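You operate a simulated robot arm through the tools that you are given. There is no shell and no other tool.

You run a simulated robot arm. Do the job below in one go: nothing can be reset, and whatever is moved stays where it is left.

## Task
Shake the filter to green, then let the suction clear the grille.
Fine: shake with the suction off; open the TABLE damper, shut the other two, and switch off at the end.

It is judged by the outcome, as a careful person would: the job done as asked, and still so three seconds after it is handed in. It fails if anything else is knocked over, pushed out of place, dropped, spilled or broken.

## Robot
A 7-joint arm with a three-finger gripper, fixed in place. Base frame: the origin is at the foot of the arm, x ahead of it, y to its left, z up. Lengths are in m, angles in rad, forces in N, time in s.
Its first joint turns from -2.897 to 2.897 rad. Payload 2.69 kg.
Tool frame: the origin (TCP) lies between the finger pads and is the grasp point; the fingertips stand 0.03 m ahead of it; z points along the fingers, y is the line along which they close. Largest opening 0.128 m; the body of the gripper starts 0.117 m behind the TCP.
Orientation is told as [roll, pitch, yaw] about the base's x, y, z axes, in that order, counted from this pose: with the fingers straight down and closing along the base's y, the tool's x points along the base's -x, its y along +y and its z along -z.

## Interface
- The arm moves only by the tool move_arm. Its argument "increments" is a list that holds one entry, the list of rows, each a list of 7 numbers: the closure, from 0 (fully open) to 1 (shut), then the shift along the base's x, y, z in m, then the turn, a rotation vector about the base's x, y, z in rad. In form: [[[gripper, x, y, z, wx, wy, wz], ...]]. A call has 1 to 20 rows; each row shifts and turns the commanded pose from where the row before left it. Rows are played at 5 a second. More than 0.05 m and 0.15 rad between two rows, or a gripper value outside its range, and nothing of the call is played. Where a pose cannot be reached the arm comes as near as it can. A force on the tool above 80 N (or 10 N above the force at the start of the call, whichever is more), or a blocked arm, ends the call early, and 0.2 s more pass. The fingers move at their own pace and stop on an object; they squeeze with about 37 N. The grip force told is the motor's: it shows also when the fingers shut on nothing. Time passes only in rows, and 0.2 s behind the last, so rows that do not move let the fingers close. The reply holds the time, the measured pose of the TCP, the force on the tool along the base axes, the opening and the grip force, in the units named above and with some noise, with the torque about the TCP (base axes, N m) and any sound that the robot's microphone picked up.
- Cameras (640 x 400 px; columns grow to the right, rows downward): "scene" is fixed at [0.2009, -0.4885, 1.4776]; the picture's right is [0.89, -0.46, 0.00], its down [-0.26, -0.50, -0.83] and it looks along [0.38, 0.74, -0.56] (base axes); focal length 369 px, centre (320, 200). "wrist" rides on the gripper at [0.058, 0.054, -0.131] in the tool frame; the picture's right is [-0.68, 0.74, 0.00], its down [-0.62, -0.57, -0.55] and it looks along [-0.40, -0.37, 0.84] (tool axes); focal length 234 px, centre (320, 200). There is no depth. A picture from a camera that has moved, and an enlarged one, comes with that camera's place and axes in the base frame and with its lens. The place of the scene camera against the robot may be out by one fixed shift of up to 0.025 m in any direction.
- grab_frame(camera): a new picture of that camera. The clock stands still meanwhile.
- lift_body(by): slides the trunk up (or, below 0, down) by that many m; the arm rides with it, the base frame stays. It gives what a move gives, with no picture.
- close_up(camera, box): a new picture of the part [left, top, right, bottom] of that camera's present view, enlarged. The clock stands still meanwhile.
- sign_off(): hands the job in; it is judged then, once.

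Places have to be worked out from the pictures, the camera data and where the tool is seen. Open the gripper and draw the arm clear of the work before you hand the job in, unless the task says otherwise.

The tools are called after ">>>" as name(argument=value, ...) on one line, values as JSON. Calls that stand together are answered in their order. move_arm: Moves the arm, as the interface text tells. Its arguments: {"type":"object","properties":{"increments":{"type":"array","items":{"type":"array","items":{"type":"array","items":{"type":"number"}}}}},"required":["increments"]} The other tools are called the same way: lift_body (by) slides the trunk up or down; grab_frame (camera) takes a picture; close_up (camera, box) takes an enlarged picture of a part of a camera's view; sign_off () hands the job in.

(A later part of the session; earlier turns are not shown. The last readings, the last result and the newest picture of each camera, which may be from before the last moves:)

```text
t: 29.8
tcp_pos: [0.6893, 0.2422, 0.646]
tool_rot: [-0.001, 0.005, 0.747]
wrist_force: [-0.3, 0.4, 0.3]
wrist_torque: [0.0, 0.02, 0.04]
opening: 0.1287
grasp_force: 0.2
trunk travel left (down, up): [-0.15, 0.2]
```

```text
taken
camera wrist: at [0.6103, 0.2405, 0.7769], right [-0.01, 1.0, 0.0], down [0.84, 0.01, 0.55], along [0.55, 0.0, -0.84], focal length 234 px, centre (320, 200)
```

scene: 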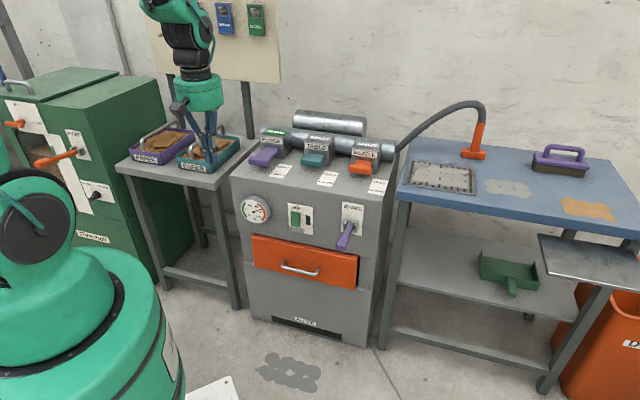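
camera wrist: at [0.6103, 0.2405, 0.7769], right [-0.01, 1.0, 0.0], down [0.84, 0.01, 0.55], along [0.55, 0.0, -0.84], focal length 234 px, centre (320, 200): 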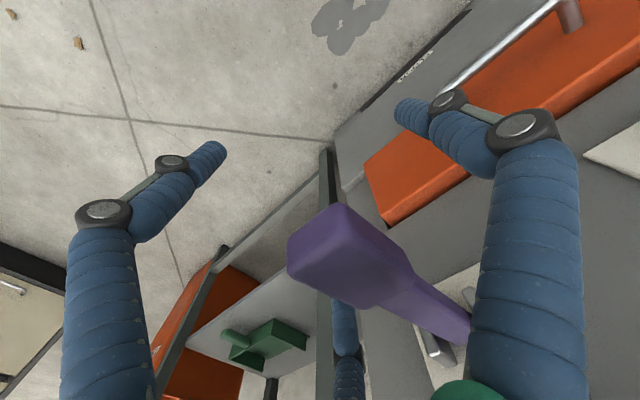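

The hand is free of the lever. I rise straight up to about z 0.95.

>>> move_arm(increments=[[[0, 0, 0, 0.02, 0, 0, 0], [0, 0, 0, 0.03, 0, 0, 0], [0, 0, 0, 0.04, 0, 0, 0], [0, 0, 0, 0.04, 0, 0, 0], [0, 0, 0, 0.04, 0, 0, 0], [0, 0, 0, 0.04, 0, 0, 0], [0, 0, 0, 0.04, 0, 0, 0], [0, 0, 0, 0.05, 0, 0, 0]]])

>>> grab_frame(camera="scene")

>>> close_up(camera="scene", box=[230, 180, 390, 280])

```text
t: 31.6
tcp_pos: [0.6886, 0.2419, 0.9446]
tool_rot: [0.0, 0.007, 0.749]
wrist_force: [-0.1, -0.8, -0.1]
wrist_torque: [-0.02, 0.01, -0.02]
opening: 0.1282
grasp_force: 0.0
trunk travel left (down, up): [-0.15, 0.2]
```

```text
taken
```

scene: 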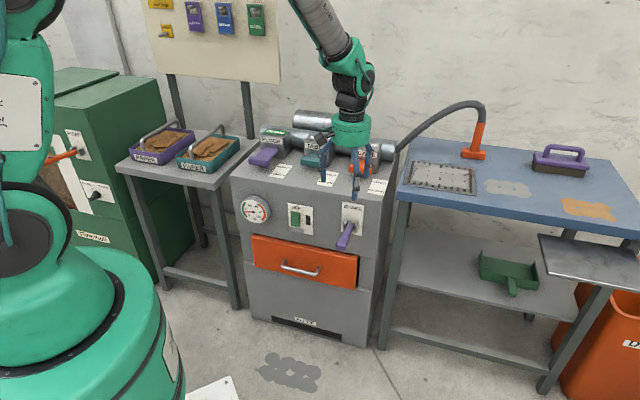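

```text
4.00 times, centred on (310, 230) of scene
camera zoom: at [0.2009, -0.4885, 1.4776], right [0.89, -0.46, 0.0], down [-0.26, -0.5, -0.83], along [0.38, 0.74, -0.56], focal length 1477 px, centre (360, 80)
```

zoom: 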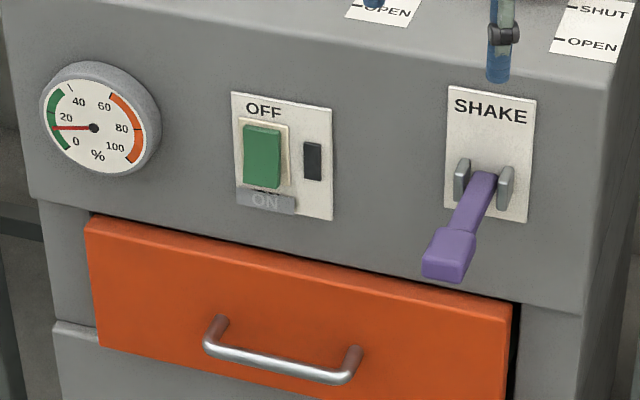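

The lever sprang back to rest and the gauge holds at about 12, in the green; the rocker is still OFF with its lamp dark. Now I'll view the damper handles from above with the fingers closed.

>>> move_arm(increments=[[[1, -0.008, 0.04, 0.012, 0, 0, 0], [1, -0.008, 0.04, 0.012, 0, 0, 0], [1, -0.008, 0.04, 0.012, 0, 0, 0], [1, -0.008, 0.04, 0.012, 0, 0, 0], [1, -0.008, 0.04, 0.012, 0, 0, 0], [1, -0.008, 0.04, 0, 0, 0, 0]]])

>>> grab_frame(camera="wrist")

```text
t: 33.0
tcp_pos: [0.6402, 0.4819, 1.0057]
tool_rot: [-0.001, 0.005, 0.748]
wrist_force: [0.0, 0.8, 1.2]
wrist_torque: [0.05, -0.02, -0.02]
opening: 0.0021
grasp_force: 31.6
trunk travel left (down, up): [-0.15, 0.2]
```

```text
taken
camera wrist: at [0.5626, 0.4806, 1.1373], right [-0.01, 1.0, 0.0], down [0.84, 0.01, 0.55], along [0.55, 0.0, -0.84], focal length 234 px, centre (320, 200)
```

wrist: 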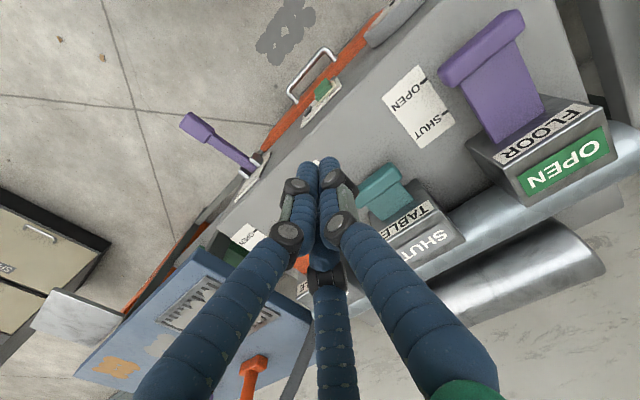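

From the last two wrist views the FLOOR bar's top centre is near [0.561, 0.6525, 0.843] (pulled out) and the TABLE bar's near [0.721, 0.559, 0.843], so the stroke is about 5 cm. I move in front of the FLOOR bar with closed fingers and then lower to its height.

>>> move_arm(increments=[[[1, -0.026, 0.025, -0.01, 0, 0, 0], [1, -0.026, 0.025, -0.01, 0, 0, 0], [1, -0.026, 0.025, -0.01, 0, 0, 0], [1, -0.026, 0.025, -0.01, 0, 0, 0], [1, -0.024, 0.024, -0.01, 0, 0, 0], [1, 0, 0, -0.02, 0, 0, 0], [1, 0, 0, -0.02, 0, 0, 0]]])

>>> grab_frame(camera="wrist")

>>> close_up(camera="scene", box=[210, 90, 370, 200])

```text
t: 34.6
tcp_pos: [0.5121, 0.6063, 0.9173]
tool_rot: [-0.001, 0.003, 0.749]
wrist_force: [-0.7, -0.8, 1.2]
wrist_torque: [0.02, 0.01, 0.02]
opening: 0.0021
grasp_force: 31.5
trunk travel left (down, up): [-0.15, 0.2]
```

```text
taken
camera wrist: at [0.4346, 0.6057, 1.0479], right [-0.01, 1.0, 0.0], down [0.84, 0.01, 0.55], along [0.55, 0.0, -0.84], focal length 234 px, centre (320, 200)
```

wrist: 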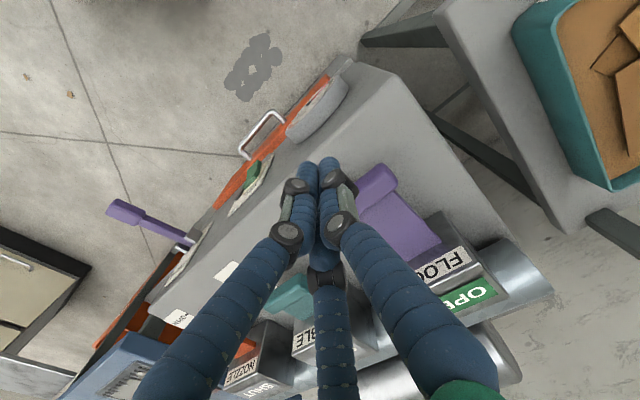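

```text
3.64 times, centred on (290, 145) of scene
camera zoom: at [0.2009, -0.4885, 1.4776], right [0.89, -0.46, 0.0], down [-0.26, -0.5, -0.83], along [0.38, 0.74, -0.56], focal length 1342 px, centre (429, 400)
```

zoom: 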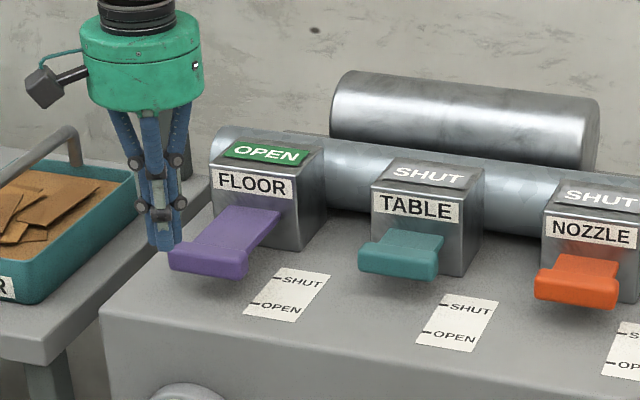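

The bar is just ahead of the bundle and slightly to its right. I nudge laterally, lower so the tips are at bar height (about 0.822), and check before pushing.

>>> move_arm(increments=[[[1, 0.005, -0.0055, -0.02, 0, 0, 0], [1, 0, 0, -0.02, 0, 0, 0], [1, 0, 0, -0.015, 0, 0, 0], [1, 0, 0, -0.01, 0, 0, 0]]])

>>> grab_frame(camera="wrist")

>>> close_up(camera="scene", box=[210, 90, 370, 200])

```text
t: 35.6
tcp_pos: [0.5169, 0.6013, 0.8503]
tool_rot: [-0.001, 0.004, 0.749]
wrist_force: [-1.0, 0.1, 0.1]
wrist_torque: [-0.01, -0.01, -0.01]
opening: 0.0021
grasp_force: 30.8
trunk travel left (down, up): [-0.15, 0.2]
```

```text
taken
camera wrist: at [0.439, 0.5998, 0.9817], right [-0.01, 1.0, 0.0], down [0.84, 0.01, 0.55], along [0.55, 0.0, -0.84], focal length 234 px, centre (320, 200)
```

wrist: 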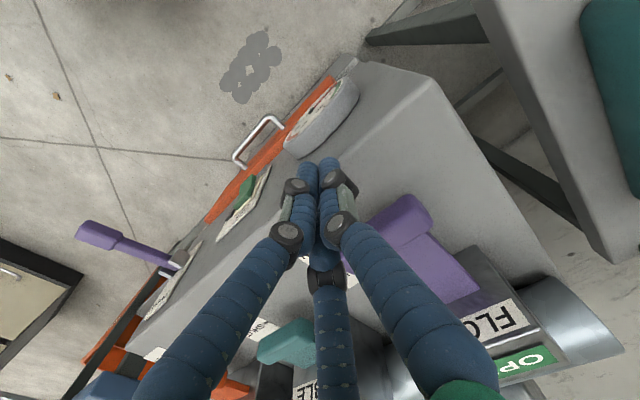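

```text
3.64 times, centred on (290, 145) of scene
camera zoom: at [0.2009, -0.4885, 1.4776], right [0.89, -0.46, 0.0], down [-0.26, -0.5, -0.83], along [0.38, 0.74, -0.56], focal length 1342 px, centre (429, 400)
```

zoom: 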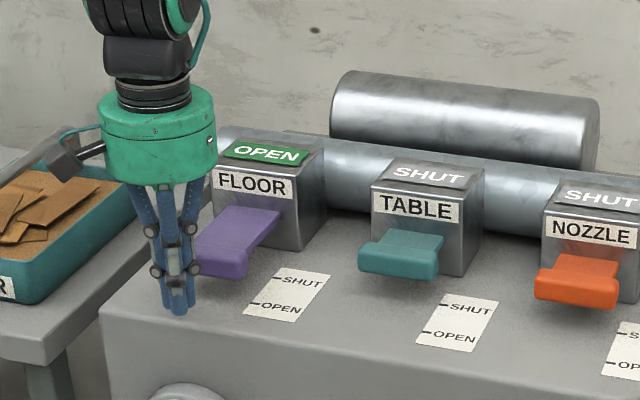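

The tips are in front of the bar, close to centred. I push along the inward direction [0.731, 0.682] in 1 cm rows.

>>> move_arm(increments=[[[1, 0.0073, 0.0068, 0, 0, 0, 0], [1, 0.0073, 0.0068, 0, 0, 0, 0], [1, 0.0073, 0.0068, 0, 0, 0, 0], [1, 0.0073, 0.0068, 0, 0, 0, 0], [1, 0.0073, 0.0068, 0, 0, 0, 0], [1, 0.0073, 0.0068, 0, 0, 0, 0]]])

>>> close_up(camera="scene", box=[210, 90, 370, 200])

>>> grab_frame(camera="wrist")

```text
t: 37.0
tcp_pos: [0.5624, 0.6391, 0.851]
tool_rot: [-0.003, 0.003, 0.748]
wrist_force: [0.5, -0.1, -0.2]
wrist_torque: [0.02, 0.02, 0.0]
opening: 0.0019
grasp_force: 31.2
trunk travel left (down, up): [-0.15, 0.2]
```

```text
3.64 times, centred on (290, 145) of scene
camera zoom: at [0.2009, -0.4885, 1.4776], right [0.89, -0.46, 0.0], down [-0.26, -0.5, -0.83], along [0.38, 0.74, -0.56], focal length 1342 px, centre (429, 400)
```

zoom: 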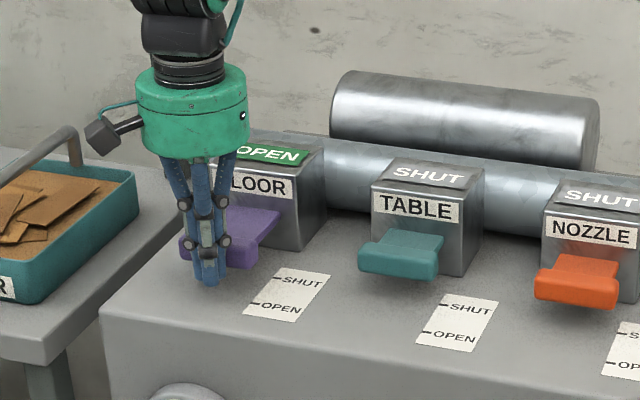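

```text
taken
camera wrist: at [0.4845, 0.6394, 0.9817], right [-0.01, 1.0, 0.0], down [0.84, 0.01, 0.55], along [0.55, 0.0, -0.84], focal length 234 px, centre (320, 200)
```

wrist: 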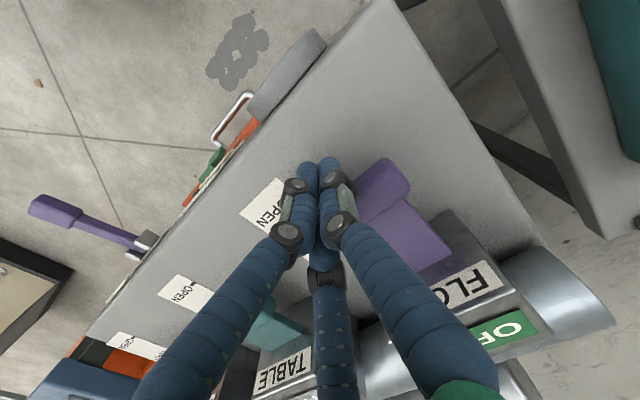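

The flag still says OPEN and the force is small, although the bar seems to have started moving. I keep pushing inward.

>>> move_arm(increments=[[[1, 0.0073, 0.0068, 0, 0, 0, 0], [1, 0.0073, 0.0068, 0, 0, 0, 0], [1, 0.0073, 0.0068, 0, 0, 0, 0]]])

>>> close_up(camera="scene", box=[210, 90, 370, 200])

>>> grab_frame(camera="wrist")

```text
t: 37.8
tcp_pos: [0.584, 0.6623, 0.8517]
tool_rot: [-0.002, 0.003, 0.749]
wrist_force: [0.4, 0.0, -0.4]
wrist_torque: [0.03, 0.01, 0.01]
opening: 0.002
grasp_force: 31.1
trunk travel left (down, up): [-0.15, 0.2]
```

```text
3.64 times, centred on (290, 145) of scene
camera zoom: at [0.2009, -0.4885, 1.4776], right [0.89, -0.46, 0.0], down [-0.26, -0.5, -0.83], along [0.38, 0.74, -0.56], focal length 1342 px, centre (429, 400)
```

zoom: 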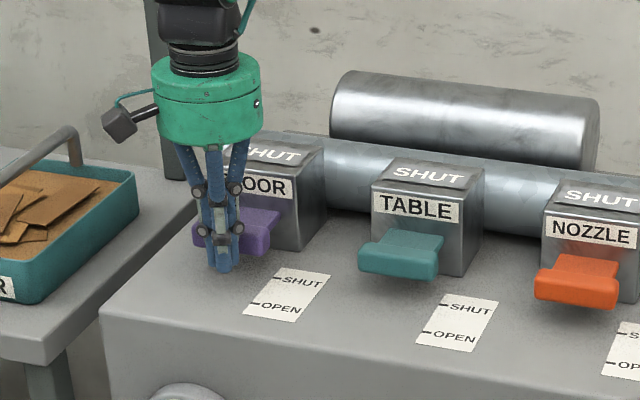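

```text
taken
camera wrist: at [0.5057, 0.6597, 0.9819], right [-0.01, 1.0, 0.0], down [0.84, 0.01, 0.55], along [0.55, 0.0, -0.84], focal length 234 px, centre (320, 200)
```

wrist: 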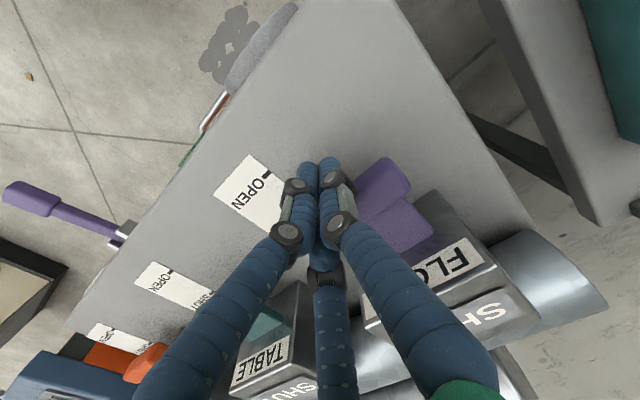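

The FLOOR flag now shows SHUT. I press a few millimetres further, gently, to seat it fully.

>>> move_arm(increments=[[[1, 0.0029, 0.0027, 0, 0, 0, 0], [1, 0.0029, 0.0027, 0, 0, 0, 0], [1, 0.0029, 0.0027, 0, 0, 0, 0]]])

>>> close_up(camera="scene", box=[210, 90, 370, 200])

```text
t: 38.6
tcp_pos: [0.5862, 0.6649, 0.8497]
tool_rot: [-0.003, 0.012, 0.749]
wrist_force: [-53.0, -49.4, 25.4]
wrist_torque: [0.31, -0.59, -0.5]
opening: 0.0018
grasp_force: 31.7
trunk travel left (down, up): [-0.15, 0.2]
```

```text
3.64 times, centred on (290, 145) of scene
camera zoom: at [0.2009, -0.4885, 1.4776], right [0.89, -0.46, 0.0], down [-0.26, -0.5, -0.83], along [0.38, 0.74, -0.56], focal length 1342 px, centre (429, 400)
```

zoom: 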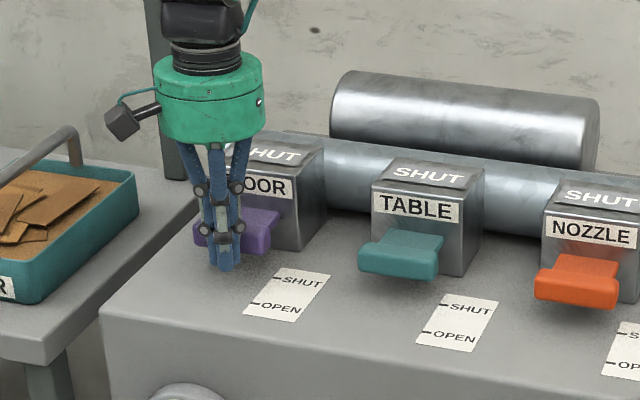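

FLOOR is firmly shut, and the reaction direction confirms the inward axis [0.73, 0.68]. I back off 4 cm, rise, and get a close look at the TABLE handle.

>>> move_arm(increments=[[[1, -0.0145, -0.0136, 0, 0, 0, 0], [1, -0.0145, -0.0136, 0, 0, 0, 0], [1, 0, 0, 0.04, 0, 0, 0], [1, 0, 0, 0.04, 0, 0, 0], [1, 0, 0, 0.04, 0, 0, 0], [1, 0.015, -0.04, 0.02, 0, 0, 0], [1, 0.015, -0.04, 0.02, 0, 0, 0], [1, 0.015, -0.04, 0, 0, 0, 0]]])

>>> grab_frame(camera="wrist")

>>> close_up(camera="scene", box=[240, 110, 400, 200])

```text
t: 40.4
tcp_pos: [0.6055, 0.524, 1.011]
tool_rot: [-0.002, 0.005, 0.749]
wrist_force: [-0.5, 0.3, 0.0]
wrist_torque: [0.02, 0.0, 0.0]
opening: 0.0022
grasp_force: 31.2
trunk travel left (down, up): [-0.15, 0.2]
```

```text
taken
camera wrist: at [0.5277, 0.5226, 1.1417], right [-0.01, 1.0, 0.0], down [0.84, 0.01, 0.55], along [0.55, 0.0, -0.84], focal length 234 px, centre (320, 200)
```

wrist: 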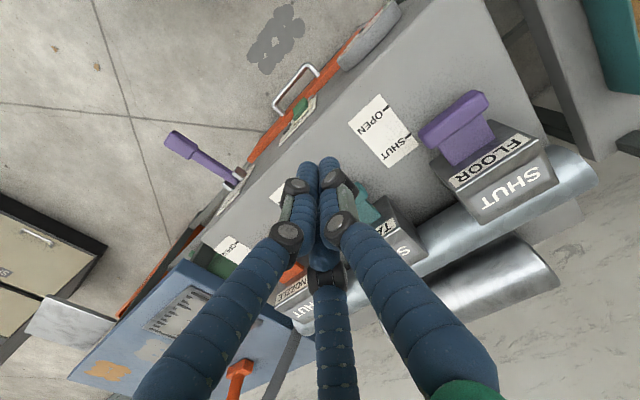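

```text
4.00 times, centred on (320, 155) of scene
camera zoom: at [0.2009, -0.4885, 1.4776], right [0.89, -0.46, 0.0], down [-0.26, -0.5, -0.83], along [0.38, 0.74, -0.56], focal length 1477 px, centre (320, 380)
```

zoom: 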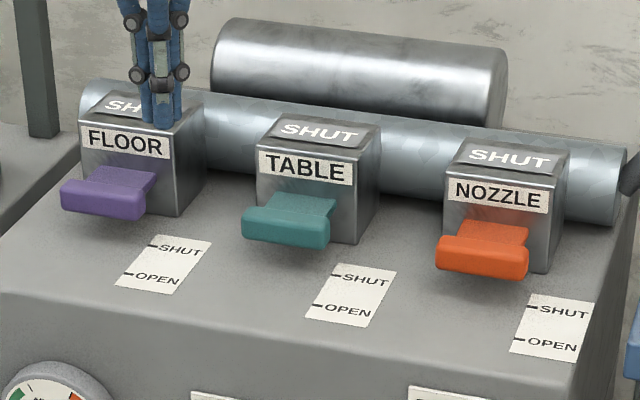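

FLOOR is shut and shows the same geometry that TABLE has now. I zoom in on it to measure the bar, the stem and the gap to the box.

>>> close_up(camera="wrist", box=[400, 70, 580, 230])

>>> close_up(camera="scene", box=[290, 135, 345, 175])

```text
2.50 times, centred on (490, 150) of wrist
camera zoom: at [0.5277, 0.5226, 1.1417], right [-0.01, 1.0, 0.0], down [0.84, 0.01, 0.55], along [0.55, 0.0, -0.84], focal length 585 px, centre (-105, 325)
```

zoom: 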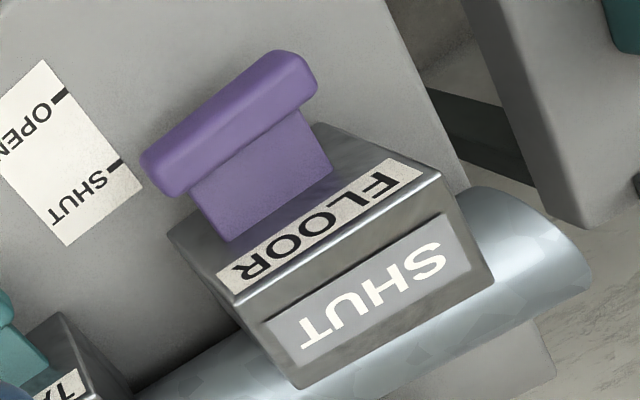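

```text
10.00 times, centred on (318, 155) of scene
camera zoom: at [0.2009, -0.4885, 1.4776], right [0.89, -0.46, 0.0], down [-0.26, -0.5, -0.83], along [0.38, 0.74, -0.56], focal length 3691 px, centre (345, 650)
```

zoom: 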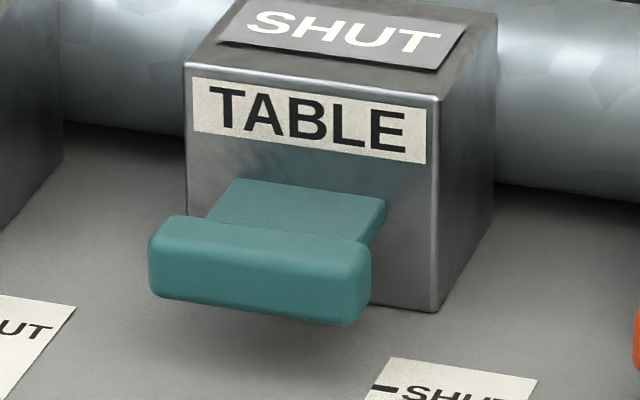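

FLOOR's bar is about 0.08 wide on a 0.058-wide stem, with roughly 4.5 cm between the bar and the box. For TABLE I can put two fingers behind the bar, straddling the stem, and pull. I'll yaw to about 133° above TABLE (target about [0.733, 0.565]) with the single finger toward the front.

>>> move_arm(increments=[[[1, 0.0116, 0.0037, 0, 0, 0, 0.1428], [1, 0.0116, 0.0037, 0, 0, 0, 0.1428], [1, 0.0116, 0.0037, 0, 0, 0, 0.1428], [1, 0.0116, 0.0037, 0, 0, 0, 0.1428], [1, 0.0116, 0.0037, 0, 0, 0, 0.1428], [1, 0.0116, 0.0037, 0, 0, 0, 0.1428], [1, 0.0116, 0.0037, 0, 0, 0, 0.1428], [1, 0.0116, 0.0037, 0, 0, 0, 0.1428], [1, 0.0116, 0.0037, 0, 0, 0, 0.1428], [0.4, 0.0116, 0.0037, 0, 0, 0, 0.1428], [0.4, 0.0116, 0.0037, 0, 0, 0, 0.1428], [0.4, 0, 0, 0, 0, 0, 0]]])

>>> grab_frame(camera="wrist")

>>> grab_frame(camera="scene")

```text
t: 43.0
tcp_pos: [0.737, 0.5627, 1.0103]
tool_rot: [-0.001, 0.005, 2.321]
wrist_force: [0.4, -0.3, 0.1]
wrist_torque: [0.0, 0.02, 0.0]
opening: 0.0765
grasp_force: 0.1
trunk travel left (down, up): [-0.15, 0.2]
```

```text
taken
camera wrist: at [0.7369, 0.482, 1.1413], right [-1.0, -0.01, 0.0], down [-0.01, 0.84, 0.55], along [0.0, 0.55, -0.84], focal length 234 px, centre (320, 200)
```

wrist: 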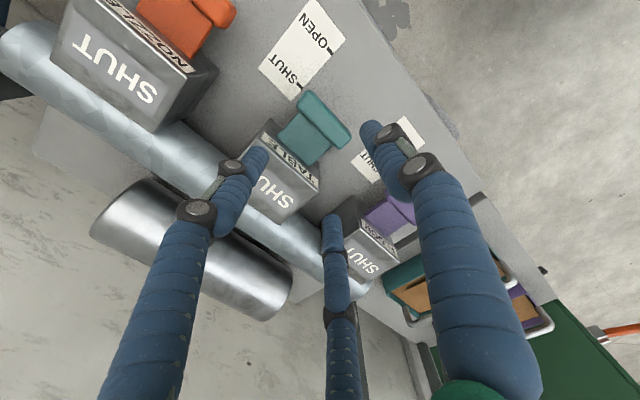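

```text
taken
```

scene: 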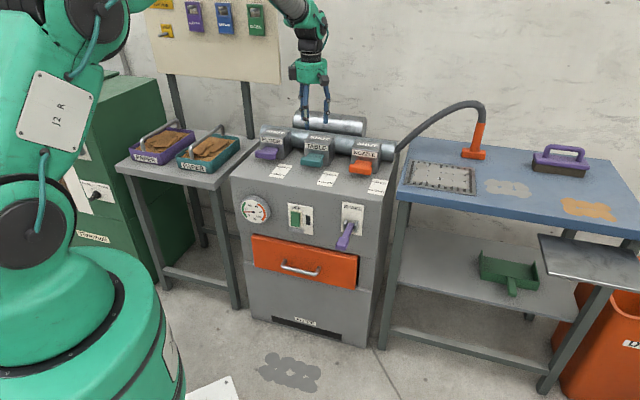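

TABLE's bar is now visible between the fingers. I zoom in for an accurate fix.

>>> close_up(camera="wrist", box=[240, 70, 380, 230])

```text
2.50 times, centred on (310, 150) of wrist
camera zoom: at [0.7369, 0.482, 1.1413], right [-1.0, -0.01, 0.0], down [-0.01, 0.84, 0.55], along [0.0, 0.55, -0.84], focal length 585 px, centre (345, 325)
```

zoom: 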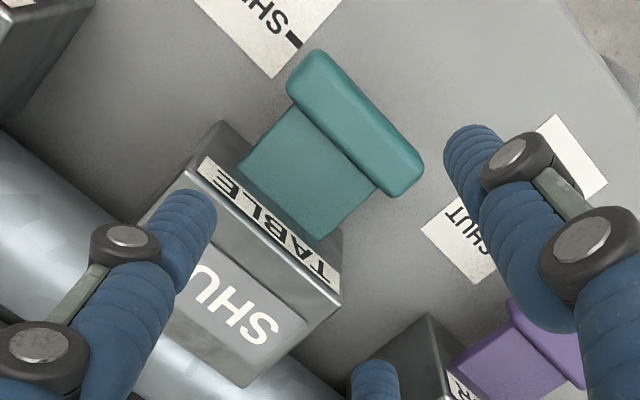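

The bar centre is at L≈0.088, N≈0.914, with the stem half-width about 0.03 and the box front at N≈0.973. I set the opening to about 0.083, correct by 3 mm, and descend to just above the bar for a check.

>>> move_arm(increments=[[[0.35, -0.0023, 0.0025, -0.03, 0, 0, 0], [0.35, 0, 0, -0.04, 0, 0, 0], [0.35, 0, 0, -0.035, 0, 0, 0], [0.35, 0, 0, -0.02, 0, 0, 0]]])

>>> grab_frame(camera="wrist")

>>> close_up(camera="scene", box=[270, 110, 370, 180])

```text
t: 44.0
tcp_pos: [0.7337, 0.5637, 0.8856]
tool_rot: [0.0, 0.005, 2.32]
wrist_force: [0.6, 0.4, -0.1]
wrist_torque: [0.01, 0.02, 0.0]
opening: 0.0831
grasp_force: 0.1
trunk travel left (down, up): [-0.15, 0.2]
```

```text
taken
camera wrist: at [0.735, 0.4838, 1.0159], right [-1.0, -0.01, 0.0], down [-0.01, 0.84, 0.55], along [0.0, 0.55, -0.84], focal length 234 px, centre (320, 200)
```

wrist: 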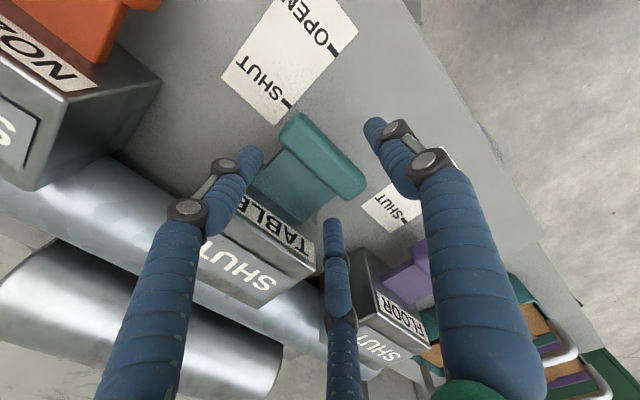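

```text
5.71 times, centred on (320, 145) of scene
camera zoom: at [0.2009, -0.4885, 1.4776], right [0.89, -0.46, 0.0], down [-0.26, -0.5, -0.83], along [0.38, 0.74, -0.56], focal length 2109 px, centre (320, 514)
```

zoom: 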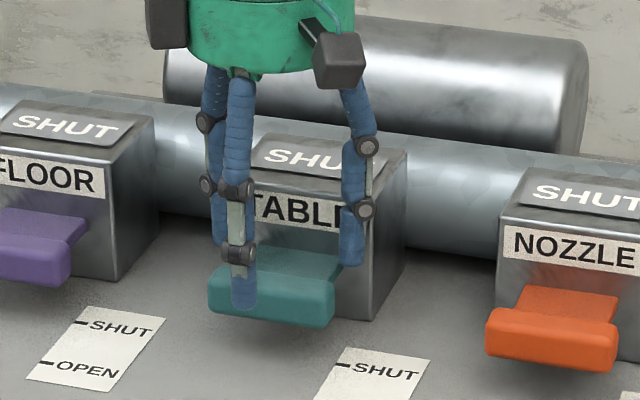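

The geometry checks out: both rear fingers clear the stem by about 5 mm and sit behind the bar. I lower to tips at about 0.817.

>>> move_arm(increments=[[[0.35, 0, 0, -0.013, 0, 0, 0], [0.35, 0, 0, -0.013, 0, 0, 0], [0.35, 0, 0, -0.012, 0, 0, 0], [0.35, 0, 0, 0, 0, 0, 0]]])

>>> grab_frame(camera="wrist")

>>> close_up(camera="scene", box=[270, 110, 370, 180])

```text
t: 45.0
tcp_pos: [0.7327, 0.5648, 0.8477]
tool_rot: [0.0, 0.007, 2.32]
wrist_force: [0.5, 0.7, -0.4]
wrist_torque: [-0.01, 0.02, 0.02]
opening: 0.0829
grasp_force: 0.1
trunk travel left (down, up): [-0.15, 0.2]
```

```text
taken
camera wrist: at [0.7338, 0.4852, 0.9785], right [-1.0, -0.01, 0.0], down [-0.01, 0.84, 0.55], along [0.0, 0.55, -0.84], focal length 234 px, centre (320, 200)
```

wrist: 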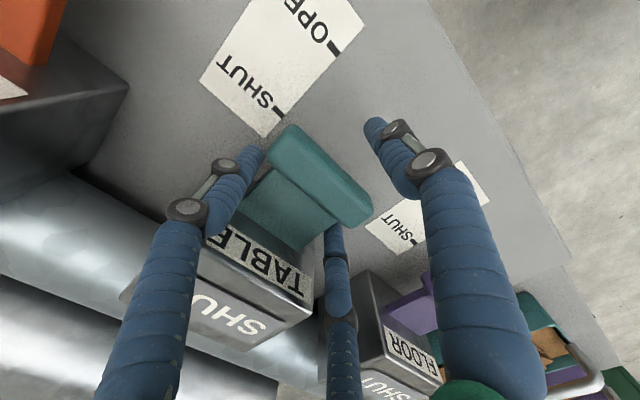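

```text
5.71 times, centred on (320, 145) of scene
camera zoom: at [0.2009, -0.4885, 1.4776], right [0.89, -0.46, 0.0], down [-0.26, -0.5, -0.83], along [0.38, 0.74, -0.56], focal length 2109 px, centre (320, 514)
```

zoom: 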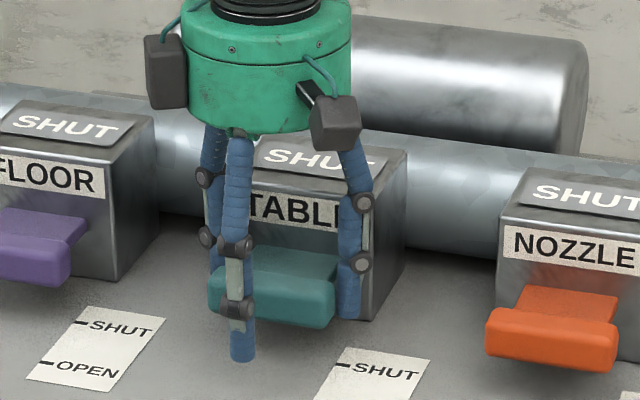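

The fingers straddle the stem behind the bar with no contact force. I close a little until they touch the stem.

>>> move_arm(increments=[[[0.42, 0, 0, 0, 0, 0, 0], [0.47, 0, 0, 0, 0, 0, 0], [0.47, 0, 0, 0, 0, 0, 0]]])

>>> grab_frame(camera="wrist")

```text
t: 45.8
tcp_pos: [0.7331, 0.5643, 0.847]
tool_rot: [-0.002, 0.006, 2.318]
wrist_force: [5.2, -3.4, 0.0]
wrist_torque: [0.02, -0.11, -0.08]
opening: 0.0716
grasp_force: 3.2
trunk travel left (down, up): [-0.15, 0.2]
```

```text
taken
camera wrist: at [0.7341, 0.4848, 0.9787], right [-1.0, 0.0, 0.0], down [-0.01, 0.84, 0.55], along [0.0, 0.55, -0.84], focal length 234 px, centre (320, 200)
```

wrist: 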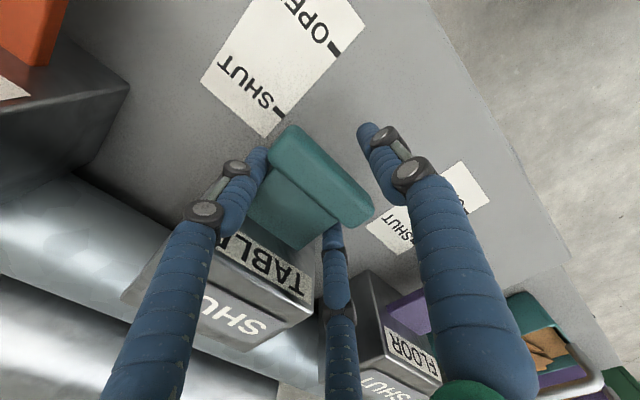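

One finger lightly touches the stem, as expected. I now pull outward in 1 cm rows.

>>> move_arm(increments=[[[0.47, -0.0063, -0.0078, 0, 0, 0, 0], [0.47, -0.0073, -0.0068, 0, 0, 0, 0], [0.47, -0.0073, -0.0068, 0, 0, 0, 0], [0.47, -0.0073, -0.0068, 0, 0, 0, 0]]])

>>> grab_frame(camera="wrist")

>>> close_up(camera="scene", box=[270, 110, 370, 180])

```text
t: 46.8
tcp_pos: [0.7029, 0.5362, 0.8478]
tool_rot: [-0.001, 0.004, 2.318]
wrist_force: [6.7, -7.8, 0.6]
wrist_torque: [-0.08, -0.09, -0.24]
opening: 0.0738
grasp_force: 4.5
trunk travel left (down, up): [-0.15, 0.2]
```

```text
taken
camera wrist: at [0.7044, 0.4562, 0.9786], right [-1.0, 0.0, 0.0], down [-0.01, 0.84, 0.55], along [0.0, 0.55, -0.84], focal length 234 px, centre (320, 200)
```

wrist: 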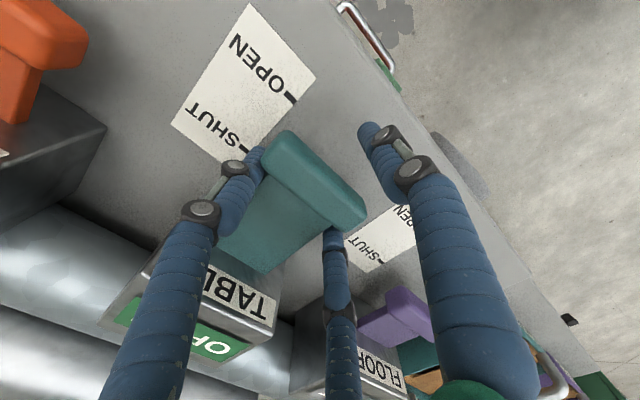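

```text
5.71 times, centred on (320, 145) of scene
camera zoom: at [0.2009, -0.4885, 1.4776], right [0.89, -0.46, 0.0], down [-0.26, -0.5, -0.83], along [0.38, 0.74, -0.56], focal length 2109 px, centre (320, 514)
```

zoom: 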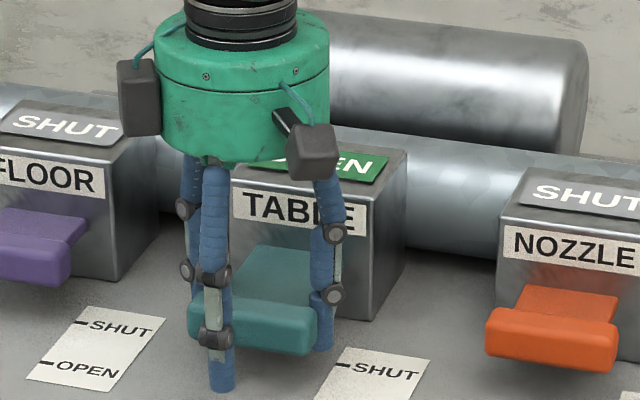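

The TABLE flag has turned green OPEN. I continue pulling to the end stop in small rows.

>>> move_arm(increments=[[[0.47, -0.0068, -0.0073, 0, 0, 0, 0], [0.47, -0.0066, -0.0061, 0, 0, 0, 0], [0.47, -0.0044, -0.0041, 0, 0, 0, 0]]])

>>> grab_frame(camera="wrist")

>>> close_up(camera="scene", box=[270, 110, 370, 180])

```text
t: 47.6
tcp_pos: [0.6878, 0.5233, 0.8489]
tool_rot: [-0.004, 0.007, 2.319]
wrist_force: [21.0, 18.5, -7.8]
wrist_torque: [0.54, -0.16, 1.15]
opening: 0.0759
grasp_force: 6.2
trunk travel left (down, up): [-0.15, 0.2]
```

```text
taken
camera wrist: at [0.6888, 0.4419, 0.9792], right [-1.0, -0.01, -0.01], down [-0.01, 0.84, 0.55], along [0.0, 0.55, -0.84], focal length 234 px, centre (320, 200)
```

wrist: 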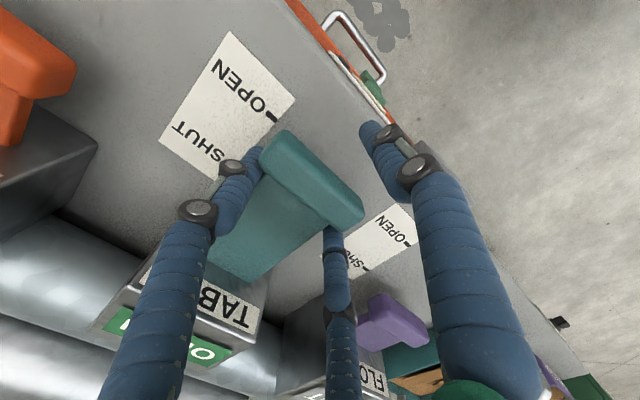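

```text
5.71 times, centred on (320, 145) of scene
camera zoom: at [0.2009, -0.4885, 1.4776], right [0.89, -0.46, 0.0], down [-0.26, -0.5, -0.83], along [0.38, 0.74, -0.56], focal length 2109 px, centre (320, 514)
```

zoom: 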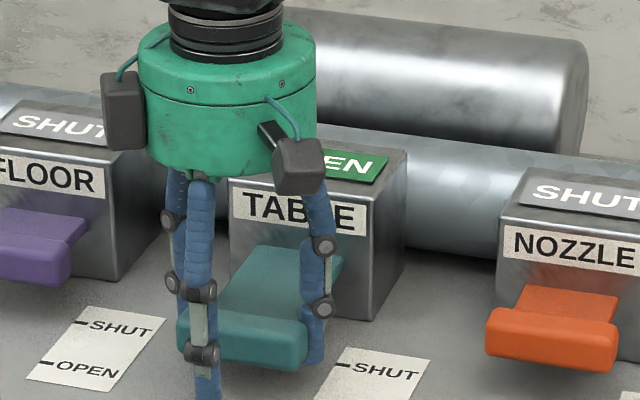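

The bar has reached its end stop (28 N pull reaction) with the flag OPEN. I release by opening slightly, moving back inward a little, and rising.

>>> move_arm(increments=[[[0.35, 0.0044, 0.0041, 0, 0, 0, 0], [0.3, 0.0044, 0.0041, 0, 0, 0, 0], [0.3, 0, 0, 0.01, 0, 0, 0], [0.3, 0, 0, 0.03, 0, 0, 0], [0.3, 0, 0, 0.04, 0, 0, 0], [0.3, 0, 0, 0.04, 0, 0, 0], [0.3, 0, 0, 0.04, 0, 0, 0]]])

>>> grab_frame(camera="scene")

>>> close_up(camera="scene", box=[230, 100, 410, 212])

```text
t: 49.2
tcp_pos: [0.6964, 0.5294, 1.0089]
tool_rot: [0.0, 0.005, 2.32]
wrist_force: [-0.6, 0.7, 0.2]
wrist_torque: [0.05, -0.01, 0.0]
opening: 0.0896
grasp_force: 0.1
trunk travel left (down, up): [-0.15, 0.2]
```

```text
taken
```

scene: 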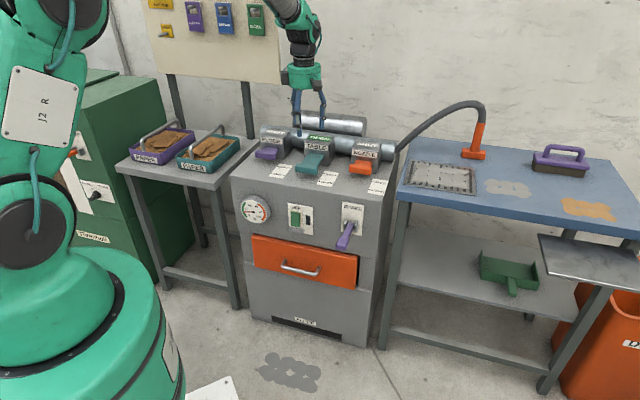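

```text
3.56 times, centred on (320, 156) of scene
camera zoom: at [0.2009, -0.4885, 1.4776], right [0.89, -0.46, 0.0], down [-0.26, -0.5, -0.83], along [0.38, 0.74, -0.56], focal length 1312 px, centre (320, 356)
```

zoom: 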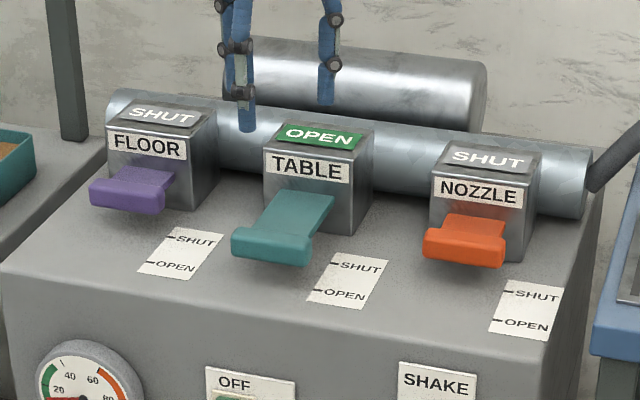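

The dampers are now set: FLOOR SHUT, TABLE OPEN, NOZZLE SHUT. The rocker centre triangulates to about [0.624, 0.475, 0.677], with its ON half at z≈0.655. I back away from the machine, close the fingers and tilt the tool 45° forward for pressing.

>>> move_arm(increments=[[[0.6, -0.0339, -0.0298, -0.008, 0, 0, 0], [1, -0.0339, -0.0298, -0.008, 0, 0, 0], [1, -0.0339, -0.0298, -0.008, 0, 0, 0], [1, -0.0339, -0.0298, -0.008, 0, 0, 0], [1, -0.0339, -0.0298, -0.008, 0, 0, 0], [1, -0.0339, -0.0298, -0.008, 0, 0, 0], [1, 0, 0, 0, 0.0892, -0.0956, 0], [1, 0, 0, 0, 0.0892, -0.0956, 0], [1, 0, 0, 0, 0.0892, -0.0956, 0], [1, 0, 0, 0, 0.0892, -0.0956, 0], [1, 0, 0, 0, 0.0892, -0.0956, 0], [1, 0, 0, 0, 0.0892, -0.0956, 0]]])

>>> grab_frame(camera="scene")

>>> grab_frame(camera="wrist")

```text
t: 52.0
tcp_pos: [0.4802, 0.3429, 0.9328]
tool_rot: [-0.628, -0.005, 2.314]
wrist_force: [1.3, 1.6, -0.1]
wrist_torque: [-0.07, 0.12, 0.04]
opening: 0.0022
grasp_force: 31.6
out of reach, approached as far as the arm can: row 12
trunk travel left (down, up): [-0.15, 0.2]
stopped in row 12: the arm was blocked; the commanded pose is now the measured one
```

```text
taken
```

scene: 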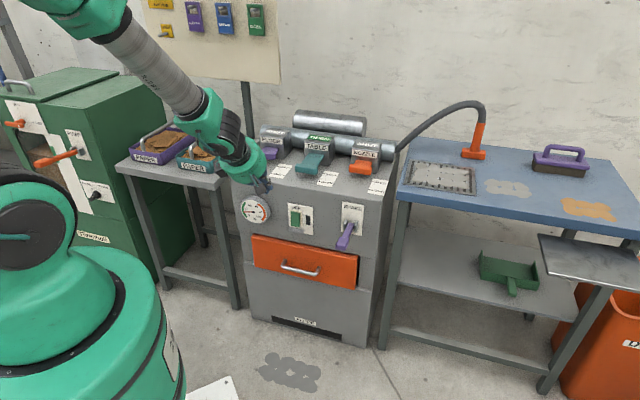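

```text
taken
camera wrist: at [0.4326, 0.2169, 1.0074], right [-0.9, 0.09, -0.43], down [-0.31, 0.54, 0.78], along [0.31, 0.83, -0.46], focal length 234 px, centre (320, 200)
```

wrist: 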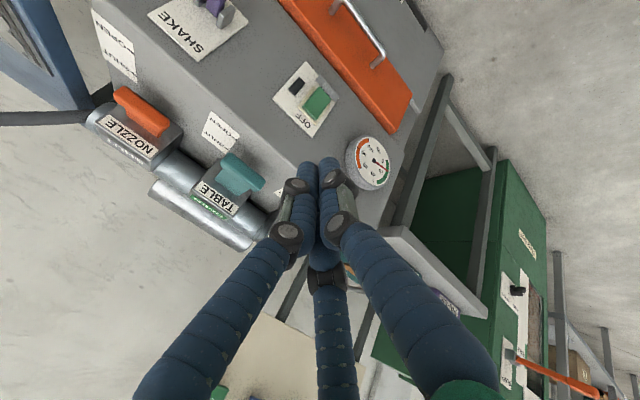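

The tilt stopped at about 36°, which is enough to press one half of the rocker. This new view puts the rocker centre at [0.623, 0.476, 0.674], agreeing with the earlier fix. I zoom in to confirm the rocker ends.

>>> close_up(camera="wrist", box=[250, 50, 410, 150])

>>> close_up(camera="scene", box=[275, 190, 325, 240])

```text
4.00 times, centred on (330, 100) of wrist
camera zoom: at [0.4326, 0.2169, 1.0074], right [-0.9, 0.09, -0.43], down [-0.31, 0.54, 0.78], along [0.31, 0.83, -0.46], focal length 937 px, centre (280, 600)
```

zoom: 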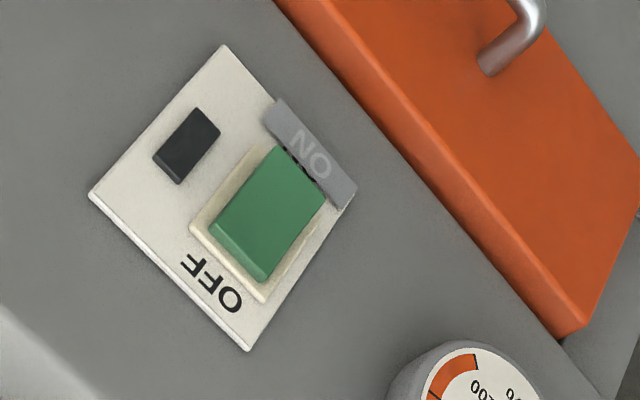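

```text
8.00 times, centred on (300, 215) of scene
camera zoom: at [0.2009, -0.4885, 1.4776], right [0.89, -0.46, 0.0], down [-0.26, -0.5, -0.83], along [0.38, 0.74, -0.56], focal length 2953 px, centre (480, 80)
```

zoom: 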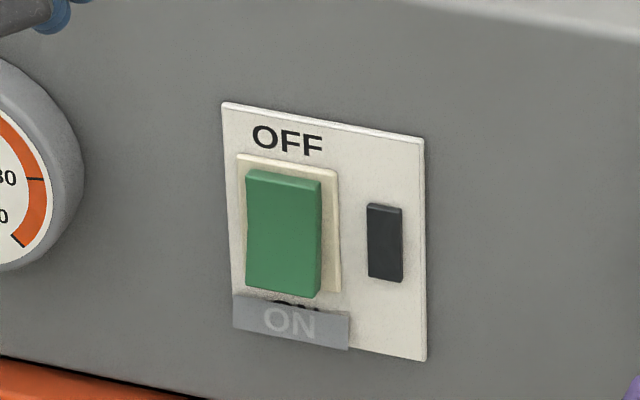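

The ON half's lower edge is at z≈0.647 and the top at about 0.702, and the lower half stands proud, so the switch is OFF. The grey ON tile is an unlit indicator. I descend in front of the panel to TCP z≈0.672 and keep about 10 cm of standoff.

>>> move_arm(increments=[[[1, 0.0032, 0.003, -0.033, 0, 0, 0], [1, 0.0032, 0.003, -0.033, 0, 0, 0], [1, 0.0032, 0.003, -0.033, 0, 0, 0], [1, 0.0032, 0.003, -0.033, 0, 0, 0], [1, 0.0032, 0.003, -0.033, 0, 0, 0], [1, 0.0032, 0.003, -0.033, 0, 0, 0], [1, 0.0032, 0.003, -0.033, 0, 0, 0], [1, 0.0032, 0.003, -0.03, 0, 0, 0]]])

>>> grab_frame(camera="scene")

>>> grab_frame(camera="wrist")

```text
t: 53.8
tcp_pos: [0.5643, 0.4402, 0.849]
tool_rot: [-0.598, -0.004, 2.314]
wrist_force: [-0.4, 0.1, 0.5]
wrist_torque: [0.01, 0.03, 0.01]
opening: 0.0021
grasp_force: 30.7
out of reach, approached as far as the arm can: row 1, 2, 3, 4, 5, 6, 7, 8
trunk travel left (down, up): [-0.15, 0.2]
```

```text
taken
```

scene: 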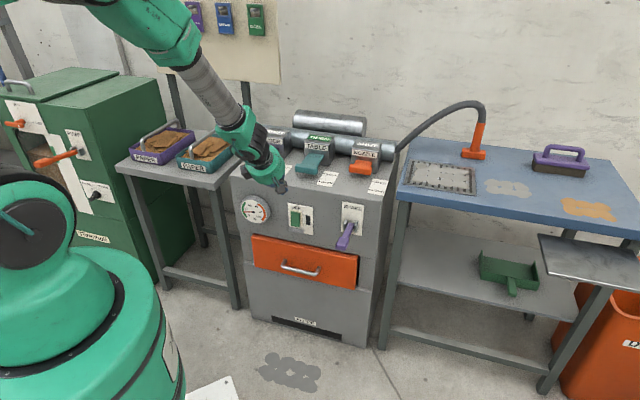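

```text
taken
camera wrist: at [0.5181, 0.3155, 0.9259], right [-0.91, 0.09, -0.41], down [-0.3, 0.56, 0.77], along [0.3, 0.82, -0.48], focal length 234 px, centre (320, 200)
```

wrist: 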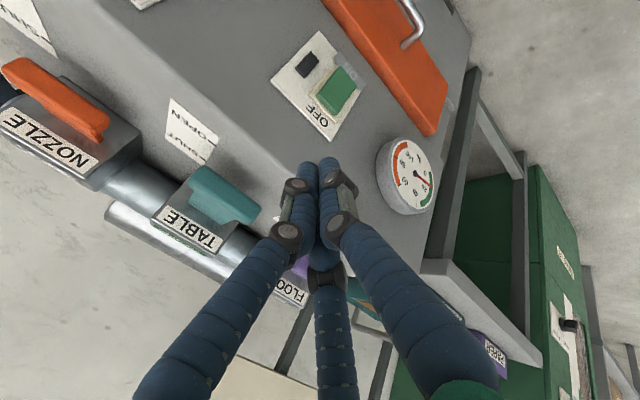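

The wrist limit keeps the tilted tool from going that low with the trunk at this height, so the arm slid forward to z 0.849. I bring the command back up to a reachable standoff with slightly less tilt; then I'll lower the trunk instead.

>>> move_arm(increments=[[[1, 0, 0, 0.045, 0, 0, 0], [1, 0, 0, 0.045, 0, 0, 0], [1, 0, 0, 0.045, -0.034, 0.0365, 0], [1, 0, 0, 0.045, -0.034, 0.0365, 0], [1, 0, 0, 0, 0, 0, 0]]])

```text
t: 55.0
tcp_pos: [0.565, 0.4379, 1.0289]
tool_rot: [-0.528, -0.006, 2.314]
wrist_force: [-0.3, -0.2, 0.3]
wrist_torque: [0.02, 0.02, -0.03]
opening: 0.0019
grasp_force: 31.0
trunk travel left (down, up): [-0.15, 0.2]
```

The commanded pose follows the reached one. I back off to N≈0.62 at z≈0.87 with the current 30° tilt.

>>> move_arm(increments=[[[1, -0.0143, -0.0176, -0.0398, 0, 0, 0], [1, -0.0143, -0.0176, -0.0398, 0, 0, 0], [1, -0.0143, -0.0176, -0.0398, 0, 0, 0], [1, -0.0143, -0.0176, -0.0398, 0, 0, 0]]])

```text
t: 56.0
tcp_pos: [0.5057, 0.3689, 0.8694]
tool_rot: [-0.533, -0.004, 2.316]
wrist_force: [1.0, 0.0, 0.2]
wrist_torque: [0.01, 0.01, -0.01]
opening: 0.0021
grasp_force: 31.6
trunk travel left (down, up): [-0.15, 0.2]
```

The pose is reached cleanly. Next I lower the trunk by 0.15 m, which takes the hand down in the free space in front of the panel.

>>> lift_body(by=-0.15)

>>> grab_frame(camera="scene")

>>> grab_frame(camera="wrist")

```text
t: 57.8
tcp_pos: [0.5052, 0.3692, 0.7218]
tool_rot: [-0.532, -0.005, 2.316]
wrist_force: [0.5, 0.9, 0.1]
wrist_torque: [0.03, 0.0, -0.01]
opening: 0.0023
grasp_force: 31.6
trunk travel left (down, up): [0.0, 0.35]
```

```text
taken
```

scene: 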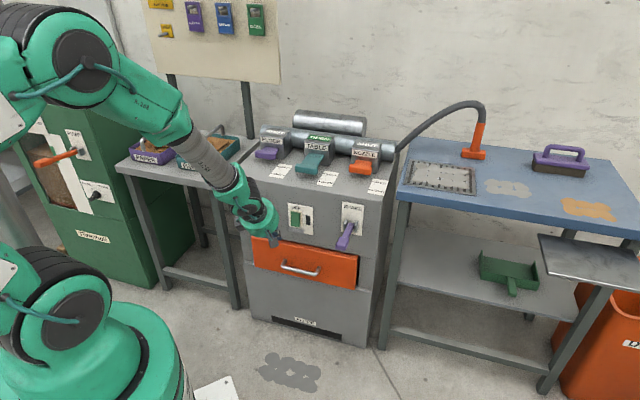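

```text
taken
camera wrist: at [0.463, 0.2486, 0.8056], right [-0.93, 0.07, -0.37], down [-0.26, 0.59, 0.76], along [0.27, 0.8, -0.53], focal length 234 px, centre (320, 200)
```

wrist: 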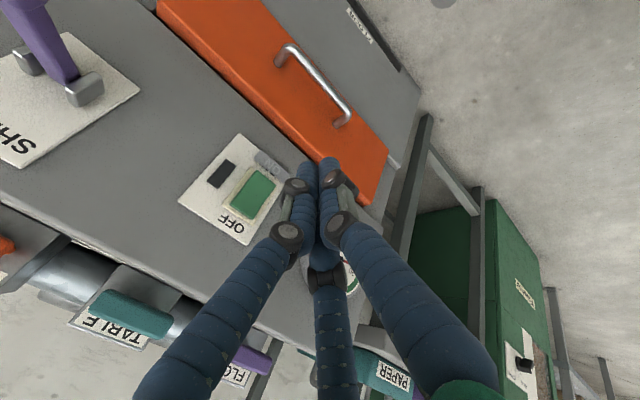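

The trunk is down and the hand is in front of the panel at z 0.72 with 30° tilt. The rocker re-measures at [0.625, 0.474, 0.674]. I approach to about 3 cm in front of its ON half.

>>> move_arm(increments=[[[1, 0.0179, 0.0153, -0.012, 0, 0, 0], [1, 0.0179, 0.0153, -0.012, 0, 0, 0], [1, 0.0179, 0.0153, -0.012, 0, 0, 0], [1, 0.0177, 0.0153, -0.012, 0, 0, 0], [1, 0, 0, 0, 0, 0, 0]]])

>>> close_up(camera="scene", box=[240, 180, 360, 270])

>>> grab_frame(camera="wrist")

```text
t: 59.0
tcp_pos: [0.5763, 0.4305, 0.672]
tool_rot: [-0.531, -0.006, 2.314]
wrist_force: [-0.3, -0.2, -0.5]
wrist_torque: [-0.02, 0.01, -0.01]
opening: 0.0019
grasp_force: 31.7
trunk travel left (down, up): [0.0, 0.35]
```

```text
4.44 times, centred on (300, 225) of scene
camera zoom: at [0.2009, -0.4885, 1.4776], right [0.89, -0.46, 0.0], down [-0.26, -0.5, -0.83], along [0.38, 0.74, -0.56], focal length 1641 px, centre (409, 89)
```

zoom: 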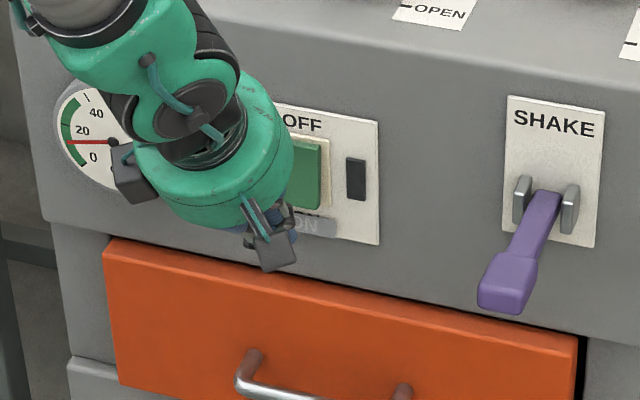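

```text
taken
camera wrist: at [0.534, 0.3091, 0.7573], right [-0.93, 0.07, -0.37], down [-0.26, 0.59, 0.76], along [0.27, 0.8, -0.53], focal length 234 px, centre (320, 200)
```

wrist: 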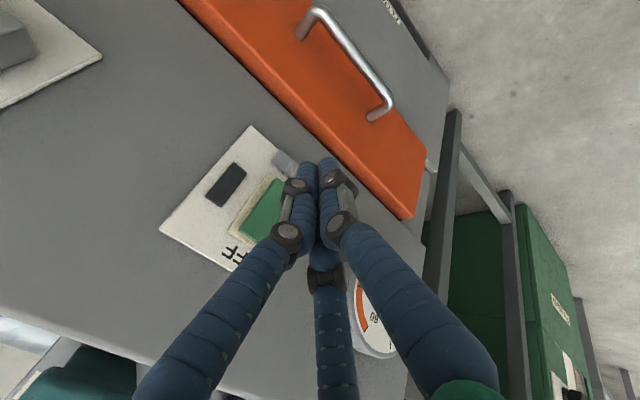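

Clearances to the gauge and lever look fine. I advance with small inward steps and watch the force.

>>> move_arm(increments=[[[1, 0.0058, 0.0055, 0, 0, 0, 0], [1, 0.0058, 0.0055, 0, 0, 0, 0], [1, 0.0044, 0.0041, 0, 0, 0, 0], [1, 0.0044, 0.0041, 0, 0, 0, 0]]])

>>> close_up(camera="wrist", box=[160, 100, 400, 250])

```text
t: 60.0
tcp_pos: [0.5968, 0.4499, 0.6714]
tool_rot: [-0.53, -0.003, 2.313]
wrist_force: [0.4, -0.4, -0.1]
wrist_torque: [-0.01, 0.01, -0.06]
opening: 0.0025
grasp_force: 31.5
trunk travel left (down, up): [0.0, 0.35]
```

```text
2.67 times, centred on (280, 175) of wrist
camera zoom: at [0.5545, 0.3292, 0.757], right [-0.93, 0.07, -0.37], down [-0.26, 0.59, 0.76], along [0.27, 0.8, -0.53], focal length 624 px, centre (427, 267)
```

zoom: 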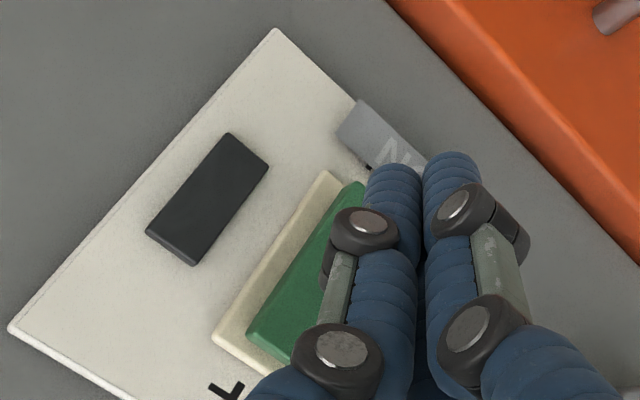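

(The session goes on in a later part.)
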